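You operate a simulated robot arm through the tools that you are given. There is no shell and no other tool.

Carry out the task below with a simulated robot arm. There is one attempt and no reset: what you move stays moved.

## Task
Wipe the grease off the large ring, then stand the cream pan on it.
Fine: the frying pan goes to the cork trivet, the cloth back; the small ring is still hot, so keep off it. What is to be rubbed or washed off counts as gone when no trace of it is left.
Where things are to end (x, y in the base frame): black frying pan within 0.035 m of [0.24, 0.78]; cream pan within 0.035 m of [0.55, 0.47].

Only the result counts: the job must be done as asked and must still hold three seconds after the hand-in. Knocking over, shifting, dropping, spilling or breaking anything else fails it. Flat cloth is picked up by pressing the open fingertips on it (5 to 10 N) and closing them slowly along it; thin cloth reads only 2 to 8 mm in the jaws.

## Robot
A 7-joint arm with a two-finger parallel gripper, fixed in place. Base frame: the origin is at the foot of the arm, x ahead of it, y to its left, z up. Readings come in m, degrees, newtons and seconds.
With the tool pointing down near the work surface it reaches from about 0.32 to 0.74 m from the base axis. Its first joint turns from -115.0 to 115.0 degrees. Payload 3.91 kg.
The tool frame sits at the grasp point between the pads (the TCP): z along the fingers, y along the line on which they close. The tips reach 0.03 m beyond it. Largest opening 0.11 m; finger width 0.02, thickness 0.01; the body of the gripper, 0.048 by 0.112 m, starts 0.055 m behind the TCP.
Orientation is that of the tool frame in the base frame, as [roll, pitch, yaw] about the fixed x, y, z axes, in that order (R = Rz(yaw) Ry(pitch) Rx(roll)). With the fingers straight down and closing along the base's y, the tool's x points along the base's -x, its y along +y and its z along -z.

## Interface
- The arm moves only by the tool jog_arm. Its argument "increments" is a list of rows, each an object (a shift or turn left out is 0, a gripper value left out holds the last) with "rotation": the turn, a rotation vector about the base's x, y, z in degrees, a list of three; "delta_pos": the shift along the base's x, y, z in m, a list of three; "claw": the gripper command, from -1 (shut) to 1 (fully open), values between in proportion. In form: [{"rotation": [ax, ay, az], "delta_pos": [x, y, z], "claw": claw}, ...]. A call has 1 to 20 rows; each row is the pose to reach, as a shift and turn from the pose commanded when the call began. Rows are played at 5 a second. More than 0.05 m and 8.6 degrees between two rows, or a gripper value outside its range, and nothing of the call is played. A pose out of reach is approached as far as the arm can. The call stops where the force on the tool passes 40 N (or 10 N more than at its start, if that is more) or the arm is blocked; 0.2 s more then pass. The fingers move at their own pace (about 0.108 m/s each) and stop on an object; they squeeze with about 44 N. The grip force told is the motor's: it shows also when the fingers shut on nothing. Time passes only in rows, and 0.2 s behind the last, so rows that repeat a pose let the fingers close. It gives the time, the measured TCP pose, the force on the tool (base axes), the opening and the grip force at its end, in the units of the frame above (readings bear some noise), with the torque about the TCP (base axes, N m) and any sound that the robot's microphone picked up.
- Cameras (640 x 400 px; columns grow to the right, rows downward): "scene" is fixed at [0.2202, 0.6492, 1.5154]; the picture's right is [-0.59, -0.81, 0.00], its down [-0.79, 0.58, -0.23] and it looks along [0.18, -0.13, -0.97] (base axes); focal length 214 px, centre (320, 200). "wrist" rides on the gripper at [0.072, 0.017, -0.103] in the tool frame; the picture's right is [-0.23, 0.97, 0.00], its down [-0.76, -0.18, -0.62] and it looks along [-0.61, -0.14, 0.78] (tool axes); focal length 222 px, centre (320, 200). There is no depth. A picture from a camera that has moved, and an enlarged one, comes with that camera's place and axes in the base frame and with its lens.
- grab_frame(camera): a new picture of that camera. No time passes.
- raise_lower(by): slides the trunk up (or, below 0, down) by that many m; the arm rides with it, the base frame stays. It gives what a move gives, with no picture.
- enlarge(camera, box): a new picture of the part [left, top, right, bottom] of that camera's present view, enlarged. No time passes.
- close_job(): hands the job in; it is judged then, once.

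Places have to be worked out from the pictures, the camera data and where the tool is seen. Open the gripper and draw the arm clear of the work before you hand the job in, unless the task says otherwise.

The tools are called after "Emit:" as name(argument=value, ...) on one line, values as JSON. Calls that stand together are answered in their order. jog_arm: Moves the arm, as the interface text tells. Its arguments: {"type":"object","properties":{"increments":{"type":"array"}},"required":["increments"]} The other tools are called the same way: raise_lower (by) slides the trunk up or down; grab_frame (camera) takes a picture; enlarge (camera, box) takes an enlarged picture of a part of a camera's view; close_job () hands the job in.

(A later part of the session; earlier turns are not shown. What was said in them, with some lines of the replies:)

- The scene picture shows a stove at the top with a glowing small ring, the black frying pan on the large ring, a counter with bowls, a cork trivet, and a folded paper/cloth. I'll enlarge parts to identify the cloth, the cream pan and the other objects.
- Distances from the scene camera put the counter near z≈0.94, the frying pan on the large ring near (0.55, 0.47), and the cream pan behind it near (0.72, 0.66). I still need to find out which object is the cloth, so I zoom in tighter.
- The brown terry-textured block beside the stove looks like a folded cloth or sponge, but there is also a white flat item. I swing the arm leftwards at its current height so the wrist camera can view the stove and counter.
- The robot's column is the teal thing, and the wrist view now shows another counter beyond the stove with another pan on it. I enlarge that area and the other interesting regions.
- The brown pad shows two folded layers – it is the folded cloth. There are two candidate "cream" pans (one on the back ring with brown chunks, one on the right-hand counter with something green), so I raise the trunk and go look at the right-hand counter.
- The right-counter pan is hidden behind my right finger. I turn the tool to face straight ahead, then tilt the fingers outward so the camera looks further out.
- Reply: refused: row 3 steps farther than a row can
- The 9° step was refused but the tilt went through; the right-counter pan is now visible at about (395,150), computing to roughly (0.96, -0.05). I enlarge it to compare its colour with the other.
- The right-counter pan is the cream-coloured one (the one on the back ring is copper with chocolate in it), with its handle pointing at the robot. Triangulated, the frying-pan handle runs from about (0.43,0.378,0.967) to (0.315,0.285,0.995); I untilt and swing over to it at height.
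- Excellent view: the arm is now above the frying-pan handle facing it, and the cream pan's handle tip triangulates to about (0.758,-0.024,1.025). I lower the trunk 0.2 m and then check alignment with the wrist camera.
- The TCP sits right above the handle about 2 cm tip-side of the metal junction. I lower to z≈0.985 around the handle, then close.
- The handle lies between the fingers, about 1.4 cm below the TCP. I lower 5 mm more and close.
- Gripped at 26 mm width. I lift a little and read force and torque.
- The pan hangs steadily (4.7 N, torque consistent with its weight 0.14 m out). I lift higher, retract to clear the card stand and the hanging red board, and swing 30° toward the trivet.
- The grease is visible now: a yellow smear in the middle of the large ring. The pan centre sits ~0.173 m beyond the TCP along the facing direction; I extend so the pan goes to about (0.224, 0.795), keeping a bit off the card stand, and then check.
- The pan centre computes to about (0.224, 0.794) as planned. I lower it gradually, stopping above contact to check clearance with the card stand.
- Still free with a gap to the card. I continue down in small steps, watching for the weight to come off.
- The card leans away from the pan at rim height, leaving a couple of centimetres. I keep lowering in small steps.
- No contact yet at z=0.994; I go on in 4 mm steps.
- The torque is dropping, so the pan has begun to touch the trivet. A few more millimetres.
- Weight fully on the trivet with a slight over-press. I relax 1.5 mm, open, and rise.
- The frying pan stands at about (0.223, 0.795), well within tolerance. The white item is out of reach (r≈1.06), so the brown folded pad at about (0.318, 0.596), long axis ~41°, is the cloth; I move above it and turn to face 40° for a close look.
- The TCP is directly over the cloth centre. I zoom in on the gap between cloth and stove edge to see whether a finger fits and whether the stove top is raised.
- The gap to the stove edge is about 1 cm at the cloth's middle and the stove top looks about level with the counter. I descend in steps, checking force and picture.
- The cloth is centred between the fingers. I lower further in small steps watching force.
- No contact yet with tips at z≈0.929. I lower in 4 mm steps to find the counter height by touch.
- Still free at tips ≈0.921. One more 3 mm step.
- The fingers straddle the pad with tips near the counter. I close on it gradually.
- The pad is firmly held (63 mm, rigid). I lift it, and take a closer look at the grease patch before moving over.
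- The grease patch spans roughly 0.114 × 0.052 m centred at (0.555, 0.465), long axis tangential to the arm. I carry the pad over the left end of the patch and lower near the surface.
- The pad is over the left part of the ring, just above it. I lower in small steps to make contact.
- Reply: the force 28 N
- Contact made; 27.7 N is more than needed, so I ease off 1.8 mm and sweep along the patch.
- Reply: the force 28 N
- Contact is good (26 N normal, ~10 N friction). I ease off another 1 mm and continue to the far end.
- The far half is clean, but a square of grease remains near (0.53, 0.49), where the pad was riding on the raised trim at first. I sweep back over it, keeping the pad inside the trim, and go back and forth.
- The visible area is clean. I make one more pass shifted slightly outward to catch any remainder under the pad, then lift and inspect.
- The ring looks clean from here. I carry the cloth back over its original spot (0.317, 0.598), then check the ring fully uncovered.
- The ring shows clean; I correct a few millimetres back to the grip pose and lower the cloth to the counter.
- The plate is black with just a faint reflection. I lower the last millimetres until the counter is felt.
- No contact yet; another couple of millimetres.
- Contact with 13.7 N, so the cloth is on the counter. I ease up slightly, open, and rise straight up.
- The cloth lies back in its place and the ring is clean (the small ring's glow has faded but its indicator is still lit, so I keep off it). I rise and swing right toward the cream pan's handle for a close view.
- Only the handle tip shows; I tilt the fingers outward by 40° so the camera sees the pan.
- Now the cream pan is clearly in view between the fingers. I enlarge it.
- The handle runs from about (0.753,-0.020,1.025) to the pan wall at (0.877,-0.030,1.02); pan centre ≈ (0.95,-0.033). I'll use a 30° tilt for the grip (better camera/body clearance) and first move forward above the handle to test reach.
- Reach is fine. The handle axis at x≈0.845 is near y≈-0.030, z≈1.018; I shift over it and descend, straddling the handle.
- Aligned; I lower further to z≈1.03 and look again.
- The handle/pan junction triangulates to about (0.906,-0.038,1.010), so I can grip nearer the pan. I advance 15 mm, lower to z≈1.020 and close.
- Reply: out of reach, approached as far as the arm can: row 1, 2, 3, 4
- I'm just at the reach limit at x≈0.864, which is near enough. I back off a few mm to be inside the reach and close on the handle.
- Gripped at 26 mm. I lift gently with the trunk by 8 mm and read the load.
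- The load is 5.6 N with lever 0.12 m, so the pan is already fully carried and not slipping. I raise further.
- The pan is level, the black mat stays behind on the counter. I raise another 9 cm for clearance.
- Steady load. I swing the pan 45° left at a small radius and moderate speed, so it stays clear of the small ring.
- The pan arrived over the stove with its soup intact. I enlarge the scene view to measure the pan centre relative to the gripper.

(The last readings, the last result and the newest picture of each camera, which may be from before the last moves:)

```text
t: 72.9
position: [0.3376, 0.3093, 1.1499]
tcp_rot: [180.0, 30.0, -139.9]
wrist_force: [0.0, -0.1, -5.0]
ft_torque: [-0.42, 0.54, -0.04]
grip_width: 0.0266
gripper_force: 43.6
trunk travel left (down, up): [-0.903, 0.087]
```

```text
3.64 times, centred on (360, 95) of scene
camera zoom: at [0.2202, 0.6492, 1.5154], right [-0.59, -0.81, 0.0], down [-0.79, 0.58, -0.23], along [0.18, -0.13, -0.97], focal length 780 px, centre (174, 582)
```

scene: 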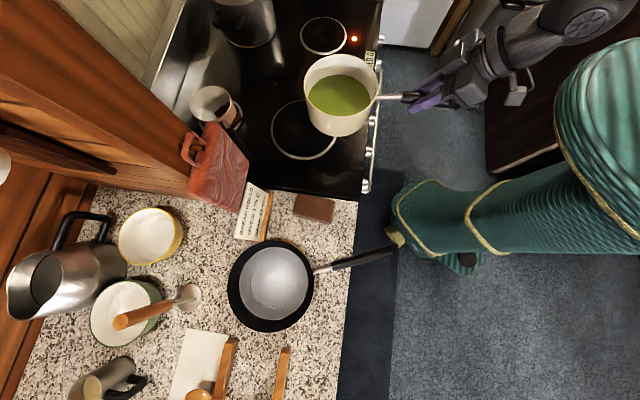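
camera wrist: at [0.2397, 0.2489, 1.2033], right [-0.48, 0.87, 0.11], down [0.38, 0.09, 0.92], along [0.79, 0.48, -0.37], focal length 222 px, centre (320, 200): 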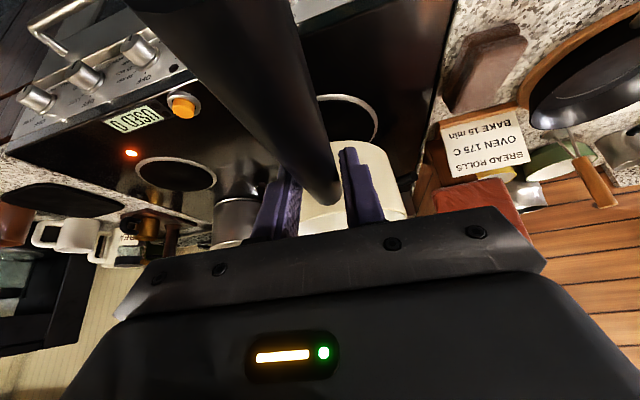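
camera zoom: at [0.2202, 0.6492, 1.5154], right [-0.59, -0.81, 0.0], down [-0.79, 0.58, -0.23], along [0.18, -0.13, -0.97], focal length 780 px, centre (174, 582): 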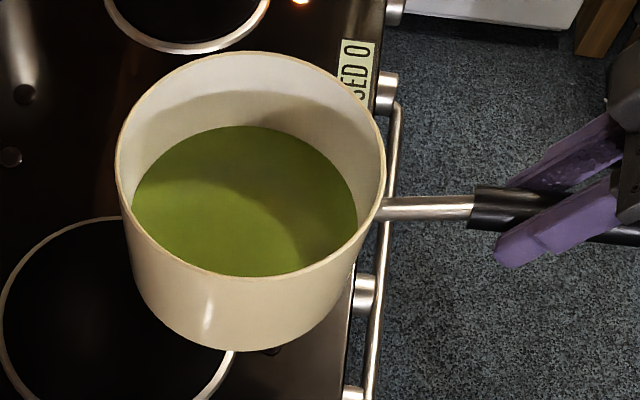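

The pan centre is about TCP + (0.127, 0.108), i.e. (0.465, 0.418) now. I move it over the ring centre and lower most of the way, then re-measure.

Emit:
jog_arm(increments=[{"delta_pos": [0.006, 0.004, 0]}, {"delta_pos": [0.021, 0.013, 0]}, {"delta_pos": [0.042, 0.026, 0]}, {"delta_pos": [0.063, 0.039, 0]}, {"delta_pos": [0.079, 0.049, 0]}, {"delta_pos": [0.0854, 0.0527, -0.006]}, {"delta_pos": [0.0854, 0.0527, -0.02]}, {"delta_pos": [0.0854, 0.0527, -0.04]}, {"delta_pos": [0.0854, 0.0527, -0.06]}, {"delta_pos": [0.0854, 0.0527, -0.08]}, {"delta_pos": [0.0854, 0.0527, -0.095]}, {"delta_pos": [0.0854, 0.0527, -0.1]}, {"delta_pos": [0.0854, 0.0527, -0.1]}])

Emit:
grab_frame(camera="scene")

Emit:
enlarge(camera="scene", box=[250, 70, 390, 180])

Emit:
grab_frame(camera="wrist")

```text
t: 75.7
position: [0.4231, 0.3607, 1.0474]
tcp_rot: [180.0, 30.0, -140.1]
wrist_force: [-0.3, -0.8, -4.1]
ft_torque: [-0.45, 0.56, -0.01]
grip_width: 0.0265
gripper_force: 43.9
trunk travel left (down, up): [-0.903, 0.087]
```

```text
taken
```

scene: 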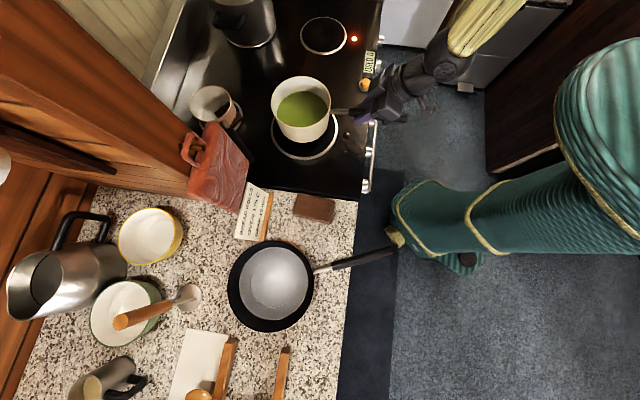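

```text
3.64 times, centred on (320, 125) of scene
camera zoom: at [0.2202, 0.6492, 1.5154], right [-0.59, -0.81, 0.0], down [-0.79, 0.58, -0.23], along [0.18, -0.13, -0.97], focal length 780 px, centre (320, 473)
```

zoom: 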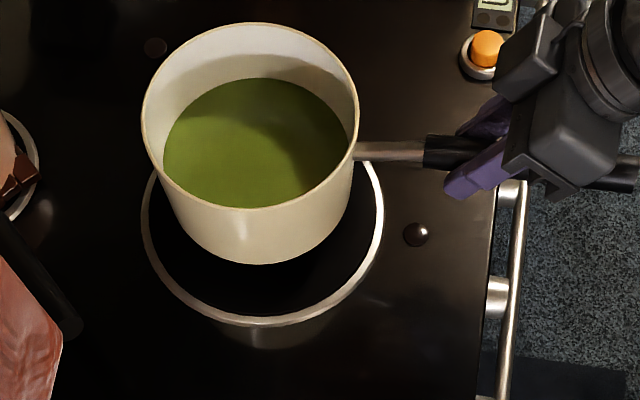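

```text
taken
camera wrist: at [0.3255, 0.3014, 1.1022], right [-0.48, 0.87, 0.11], down [0.38, 0.09, 0.92], along [0.79, 0.48, -0.37], focal length 222 px, centre (320, 200)
```

wrist: 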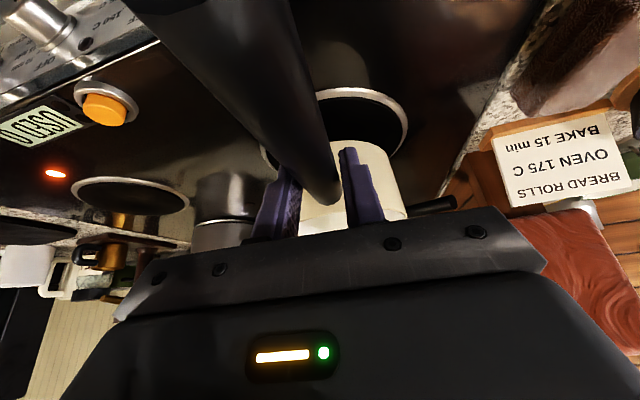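

The pan centre is at about (0.551, 0.470), right over the ring. I lower slowly until the weight comes off.

Emit:
jog_arm(increments=[{"delta_pos": [0, 0, -0.005]}, {"delta_pos": [0, 0, -0.012]}, {"delta_pos": [0, 0, -0.018]}, {"delta_pos": [0, 0, -0.018]}])

Emit:
jog_arm(increments=[{"delta_pos": [0, 0, -0.004]}, {"delta_pos": [0, 0, -0.007]}, {"delta_pos": [0, 0, -0.007]}])

```text
t: 76.7
position: [0.4244, 0.3623, 1.0291]
tcp_rot: [-180.0, 30.1, -140.1]
wrist_force: [-0.3, 0.5, -4.8]
ft_torque: [-0.46, 0.58, 0.04]
grip_width: 0.0266
gripper_force: 43.9
trunk travel left (down, up): [-0.903, 0.087]
```

```text
t: 77.5
position: [0.4251, 0.3617, 1.0229]
tcp_rot: [180.0, 29.8, -140.0]
wrist_force: [-0.2, 0.2, -5.7]
ft_torque: [-0.45, 0.53, -0.04]
grip_width: 0.0265
gripper_force: 44.0
trunk travel left (down, up): [-0.903, 0.087]
```

Still carrying the weight at z=1.023. I continue in smaller steps.

Emit:
jog_arm(increments=[{"delta_pos": [0, 0, -0.003]}, {"delta_pos": [0, 0, -0.005]}, {"delta_pos": [0, 0, -0.005]}])

Emit:
jog_arm(increments=[{"delta_pos": [0, 0, -0.002]}, {"delta_pos": [0, 0, -0.004]}, {"delta_pos": [0, 0, -0.004]}])

```text
t: 78.3
position: [0.4257, 0.3622, 1.0191]
tcp_rot: [180.0, 30.1, -139.9]
wrist_force: [1.2, -0.6, -1.1]
ft_torque: [0.12, -0.18, -0.13]
grip_width: 0.0267
gripper_force: 44.0
trunk travel left (down, up): [-0.903, 0.087]
```

```text
t: 79.1
position: [0.4246, 0.3618, 1.0152]
tcp_rot: [-180.0, 30.2, -140.0]
wrist_force: [-0.7, -2.0, 12.6]
ft_torque: [0.49, -0.57, -0.02]
grip_width: 0.0267
gripper_force: 43.9
trunk travel left (down, up): [-0.903, 0.087]
```

The pan is on the ring with slight over-press (12.6 N). I relax 3 mm and check.

Emit:
jog_arm(increments=[{"delta_pos": [0, 0, 0.0015]}, {"delta_pos": [0, 0, 0.0025]}, {"delta_pos": [0, 0, 0.0025]}])

Emit:
enlarge(camera="scene", box=[250, 70, 390, 180])

```text
t: 79.9
position: [0.4247, 0.3616, 1.0158]
tcp_rot: [-180.0, 29.9, -139.9]
wrist_force: [1.5, 1.4, 0.4]
ft_torque: [0.39, -0.4, 0.12]
grip_width: 0.0264
gripper_force: 43.7
trunk travel left (down, up): [-0.903, 0.087]
```

```text
3.64 times, centred on (320, 125) of scene
camera zoom: at [0.2202, 0.6492, 1.5154], right [-0.59, -0.81, 0.0], down [-0.79, 0.58, -0.23], along [0.18, -0.13, -0.97], focal length 780 px, centre (320, 473)
```

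zoom: 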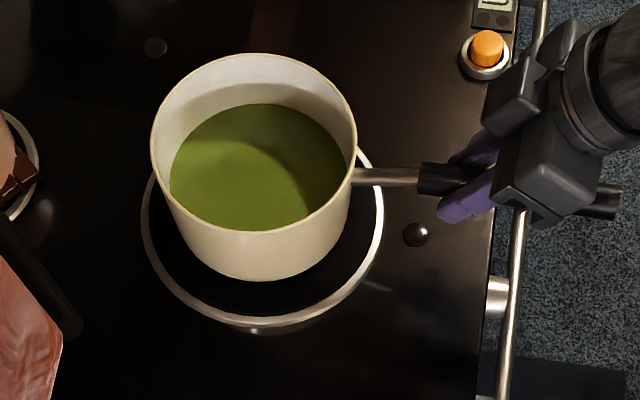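

The pan sits centred at about (0.554, 0.468). I relieve a touch more and open the fingers in stages.

Emit:
jog_arm(increments=[{"delta_pos": [0, 0, 0.0008]}, {"delta_pos": [0, 0, 0.0008]}, {"delta_pos": [0, 0, 0.0008], "claw": -0.4}, {"delta_pos": [0, 0, 0.0008], "claw": -0.2}, {"delta_pos": [0, 0, 0.0008], "claw": 0.1}, {"delta_pos": [0, 0, 0.0008], "claw": 0.1}])

Emit:
grab_frame(camera="wrist")

Emit:
enlarge(camera="scene", box=[250, 70, 390, 180])

```text
t: 81.3
position: [0.4258, 0.3615, 1.0182]
tcp_rot: [179.9, 30.1, -140.0]
wrist_force: [0.4, 0.2, -0.2]
ft_torque: [0.01, 0.01, 0.0]
grip_width: 0.0604
gripper_force: 0.0
trunk travel left (down, up): [-0.903, 0.087]
```

```text
taken
camera wrist: at [0.3263, 0.3011, 1.071], right [-0.48, 0.87, 0.11], down [0.38, 0.09, 0.92], along [0.79, 0.48, -0.37], focal length 222 px, centre (320, 200)
```

wrist: 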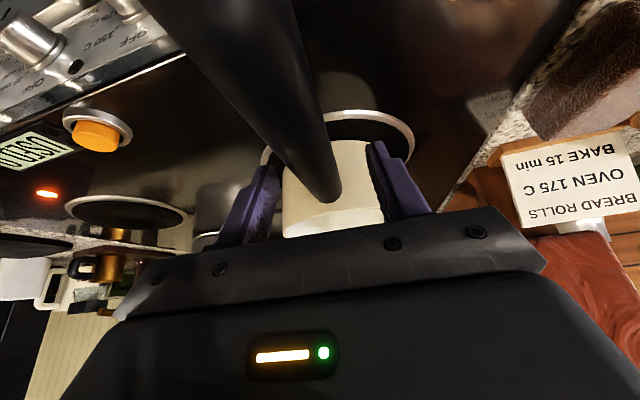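

```text
3.64 times, centred on (320, 125) of scene
camera zoom: at [0.2202, 0.6492, 1.5154], right [-0.59, -0.81, 0.0], down [-0.79, 0.58, -0.23], along [0.18, -0.13, -0.97], focal length 780 px, centre (320, 473)
```

zoom: 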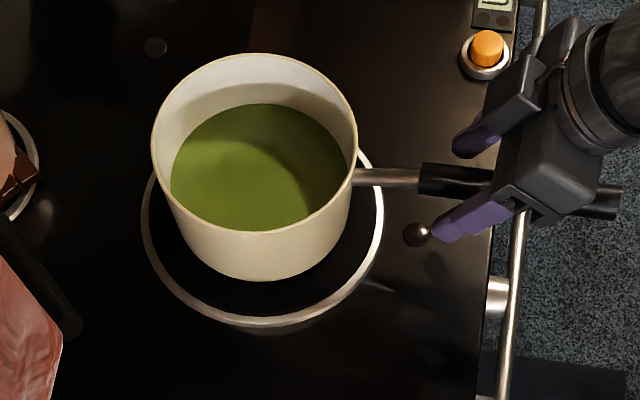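

Released with the pan standing steady. I rise straight up off the handle, then retract and untilt.

Emit:
jog_arm(increments=[{"delta_pos": [0, 0, 0.015]}, {"delta_pos": [0, 0, 0.045]}, {"delta_pos": [0, 0, 0.085]}, {"delta_pos": [0, 0, 0.125]}, {"delta_pos": [-0.02, -0.02, 0.16]}, {"delta_pos": [-0.05, -0.05, 0.17]}, {"delta_pos": [-0.07, -0.08, 0.17]}, {"delta_pos": [-0.07, -0.12, 0.17]}, {"delta_pos": [-0.07, -0.16, 0.17]}, {"delta_pos": [-0.07, -0.2, 0.17]}])

Emit:
grab_frame(camera="scene")

Emit:
grab_frame(camera="wrist")

```text
t: 83.5
position: [0.391, 0.1758, 1.1983]
tcp_rot: [179.9, 30.0, -140.0]
wrist_force: [0.4, -0.5, -0.5]
ft_torque: [0.0, -0.01, -0.01]
grip_width: 0.0605
gripper_force: 0.1
out of reach, approached as far as the arm can: row 9, 10
trunk travel left (down, up): [-0.903, 0.087]
```

```text
taken
```

scene: 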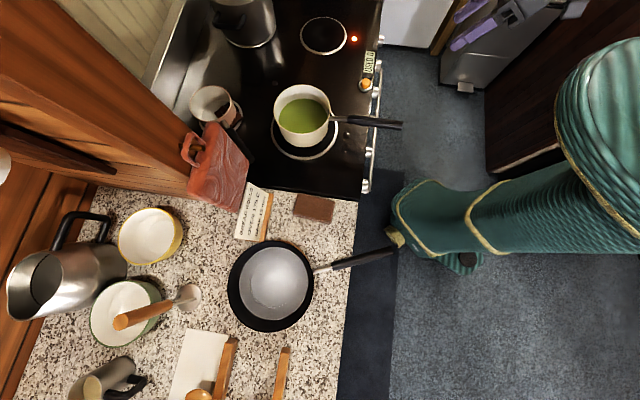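

```text
taken
camera wrist: at [0.293, 0.1153, 1.2514], right [-0.48, 0.87, 0.12], down [0.38, 0.09, 0.92], along [0.79, 0.48, -0.38], focal length 222 px, centre (320, 200)
```

wrist: 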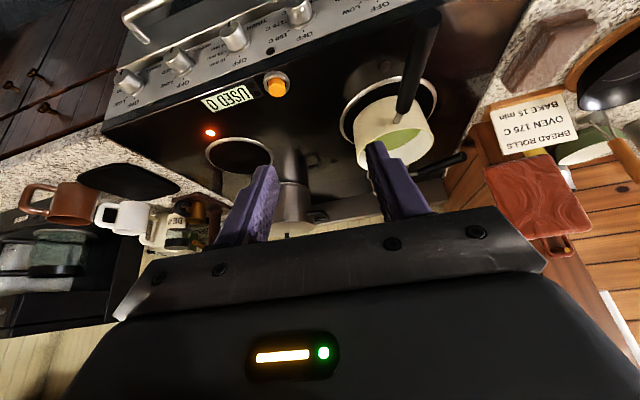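

Everything looks in place and the arm is clear. I check the cloth's position against the first picture and look at the whole result closely.

Emit:
enlarge(camera="scene", box=[280, 180, 350, 230])

Emit:
enlarge(camera="scene", box=[250, 60, 350, 170])

Emit:
enlarge(camera="scene", box=[180, 170, 380, 330])

Emit:
enlarge(camera="wrist", box=[320, 50, 480, 180])

```text
8.00 times, centred on (315, 205) of scene
camera zoom: at [0.2202, 0.6492, 1.5154], right [-0.59, -0.81, 0.0], down [-0.79, 0.58, -0.23], along [0.18, -0.13, -0.97], focal length 1716 px, centre (360, 160)
```

zoom: 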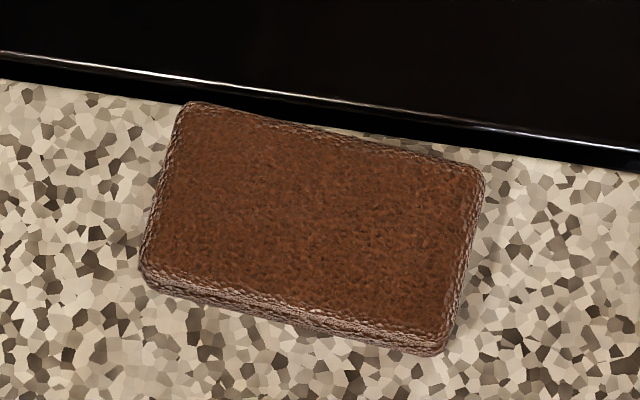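

```text
3.64 times, centred on (300, 115) of scene
camera zoom: at [0.2202, 0.6492, 1.5154], right [-0.59, -0.81, 0.0], down [-0.79, 0.58, -0.23], along [0.18, -0.13, -0.97], focal length 780 px, centre (393, 509)
```

zoom: 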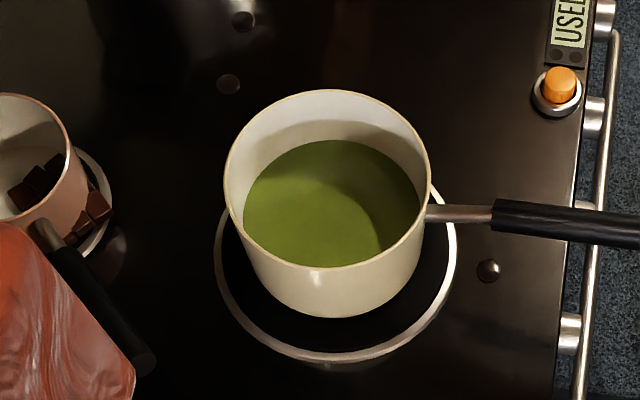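

```text
2.50 times, centred on (280, 250) of scene
camera zoom: at [0.2202, 0.6492, 1.5154], right [-0.59, -0.81, 0.0], down [-0.79, 0.58, -0.23], along [0.18, -0.13, -0.97], focal length 536 px, centre (420, 75)
```

zoom: 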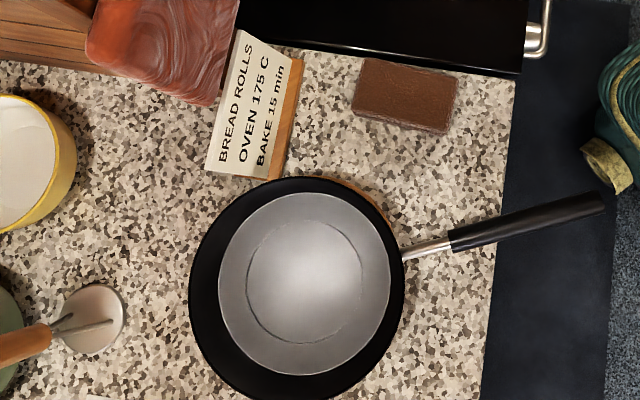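

```text
3.08 times, centred on (400, 115) of wrist
camera zoom: at [0.293, 0.1153, 1.2514], right [-0.48, 0.87, 0.12], down [0.38, 0.09, 0.92], along [0.79, 0.48, -0.38], focal length 684 px, centre (74, 462)
```

zoom: 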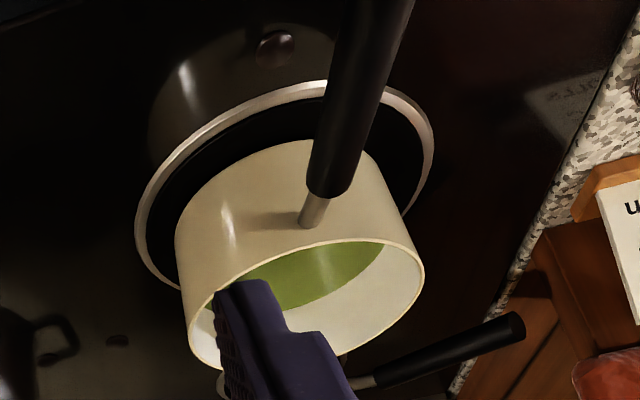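

All placements check out: frying pan ≈ (0.225, 0.794), cream pan ≈ (0.554, 0.468), cloth within about 4 mm of its old spot, ring clean. I open the gripper fully and draw back a bit further before handing in.

Emit:
jog_arm(increments=[{"rotation": [4.5, -5.4, 0], "delta_pos": [0, 0, 0.02], "claw": 1}, {"rotation": [0, 0, 0], "delta_pos": [0, 0, 0.05], "claw": 1}, {"delta_pos": [0, 0, 0.06], "claw": 1}, {"delta_pos": [0, 0, 0.06], "claw": 1}, {"delta_pos": [0, 0, 0.06], "claw": 1}])

Emit:
grab_frame(camera="scene")

```text
t: 84.7
position: [0.3916, 0.1779, 1.2568]
tcp_rot: [-179.9, 30.1, -139.9]
wrist_force: [0.3, -0.2, -1.1]
ft_torque: [-0.02, 0.02, 0.03]
grip_width: 0.1101
gripper_force: 0.0
out of reach, approached as far as the arm can: row 1
trunk travel left (down, up): [-0.903, 0.087]
```

```text
taken
```

scene: 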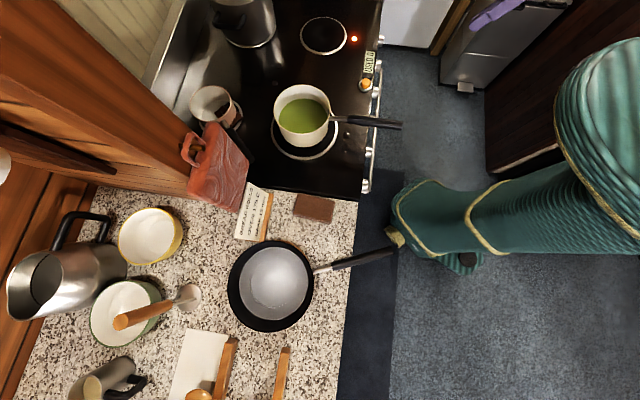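

The gripper is fully open, the arm is clear, and the scene shows everything standing still in its place. I hand the job in.

Emit:
close_job()

```text
The job is handed in.
```

The job is handed in: the large ring is wiped clean and the cream pan is standing on it. I don't have the verdict; the positions below are my measurements from the camera pictures.

| Item | Where it ended | Asked for |
|---|---|---|
| Black frying pan | about (0.225, 0.794), on the cork trivet, roughly 2 cm off the target point | within 0.035 m of (0.24, 0.78) |
| Cream pan | about (0.554, 0.468), on the large ring with its soup still in it | within 0.035 m of (0.55, 0.47) |
| Cloth | back on the counter, about 4 mm from where it started | back |

- **Grease:** no yellow was left on the ring in the enlarged pictures before the pan went on, only a faint reflection.
- **Small ring:** its glow faded during the job but the indicator light stayed on. I kept the cream pan and the cloth off it.
- **Other objects:** nothing else looked moved or knocked in the final pictures. I released both pans without tipping them.

The gripper was fully open and the arm clear of the work when I handed in.
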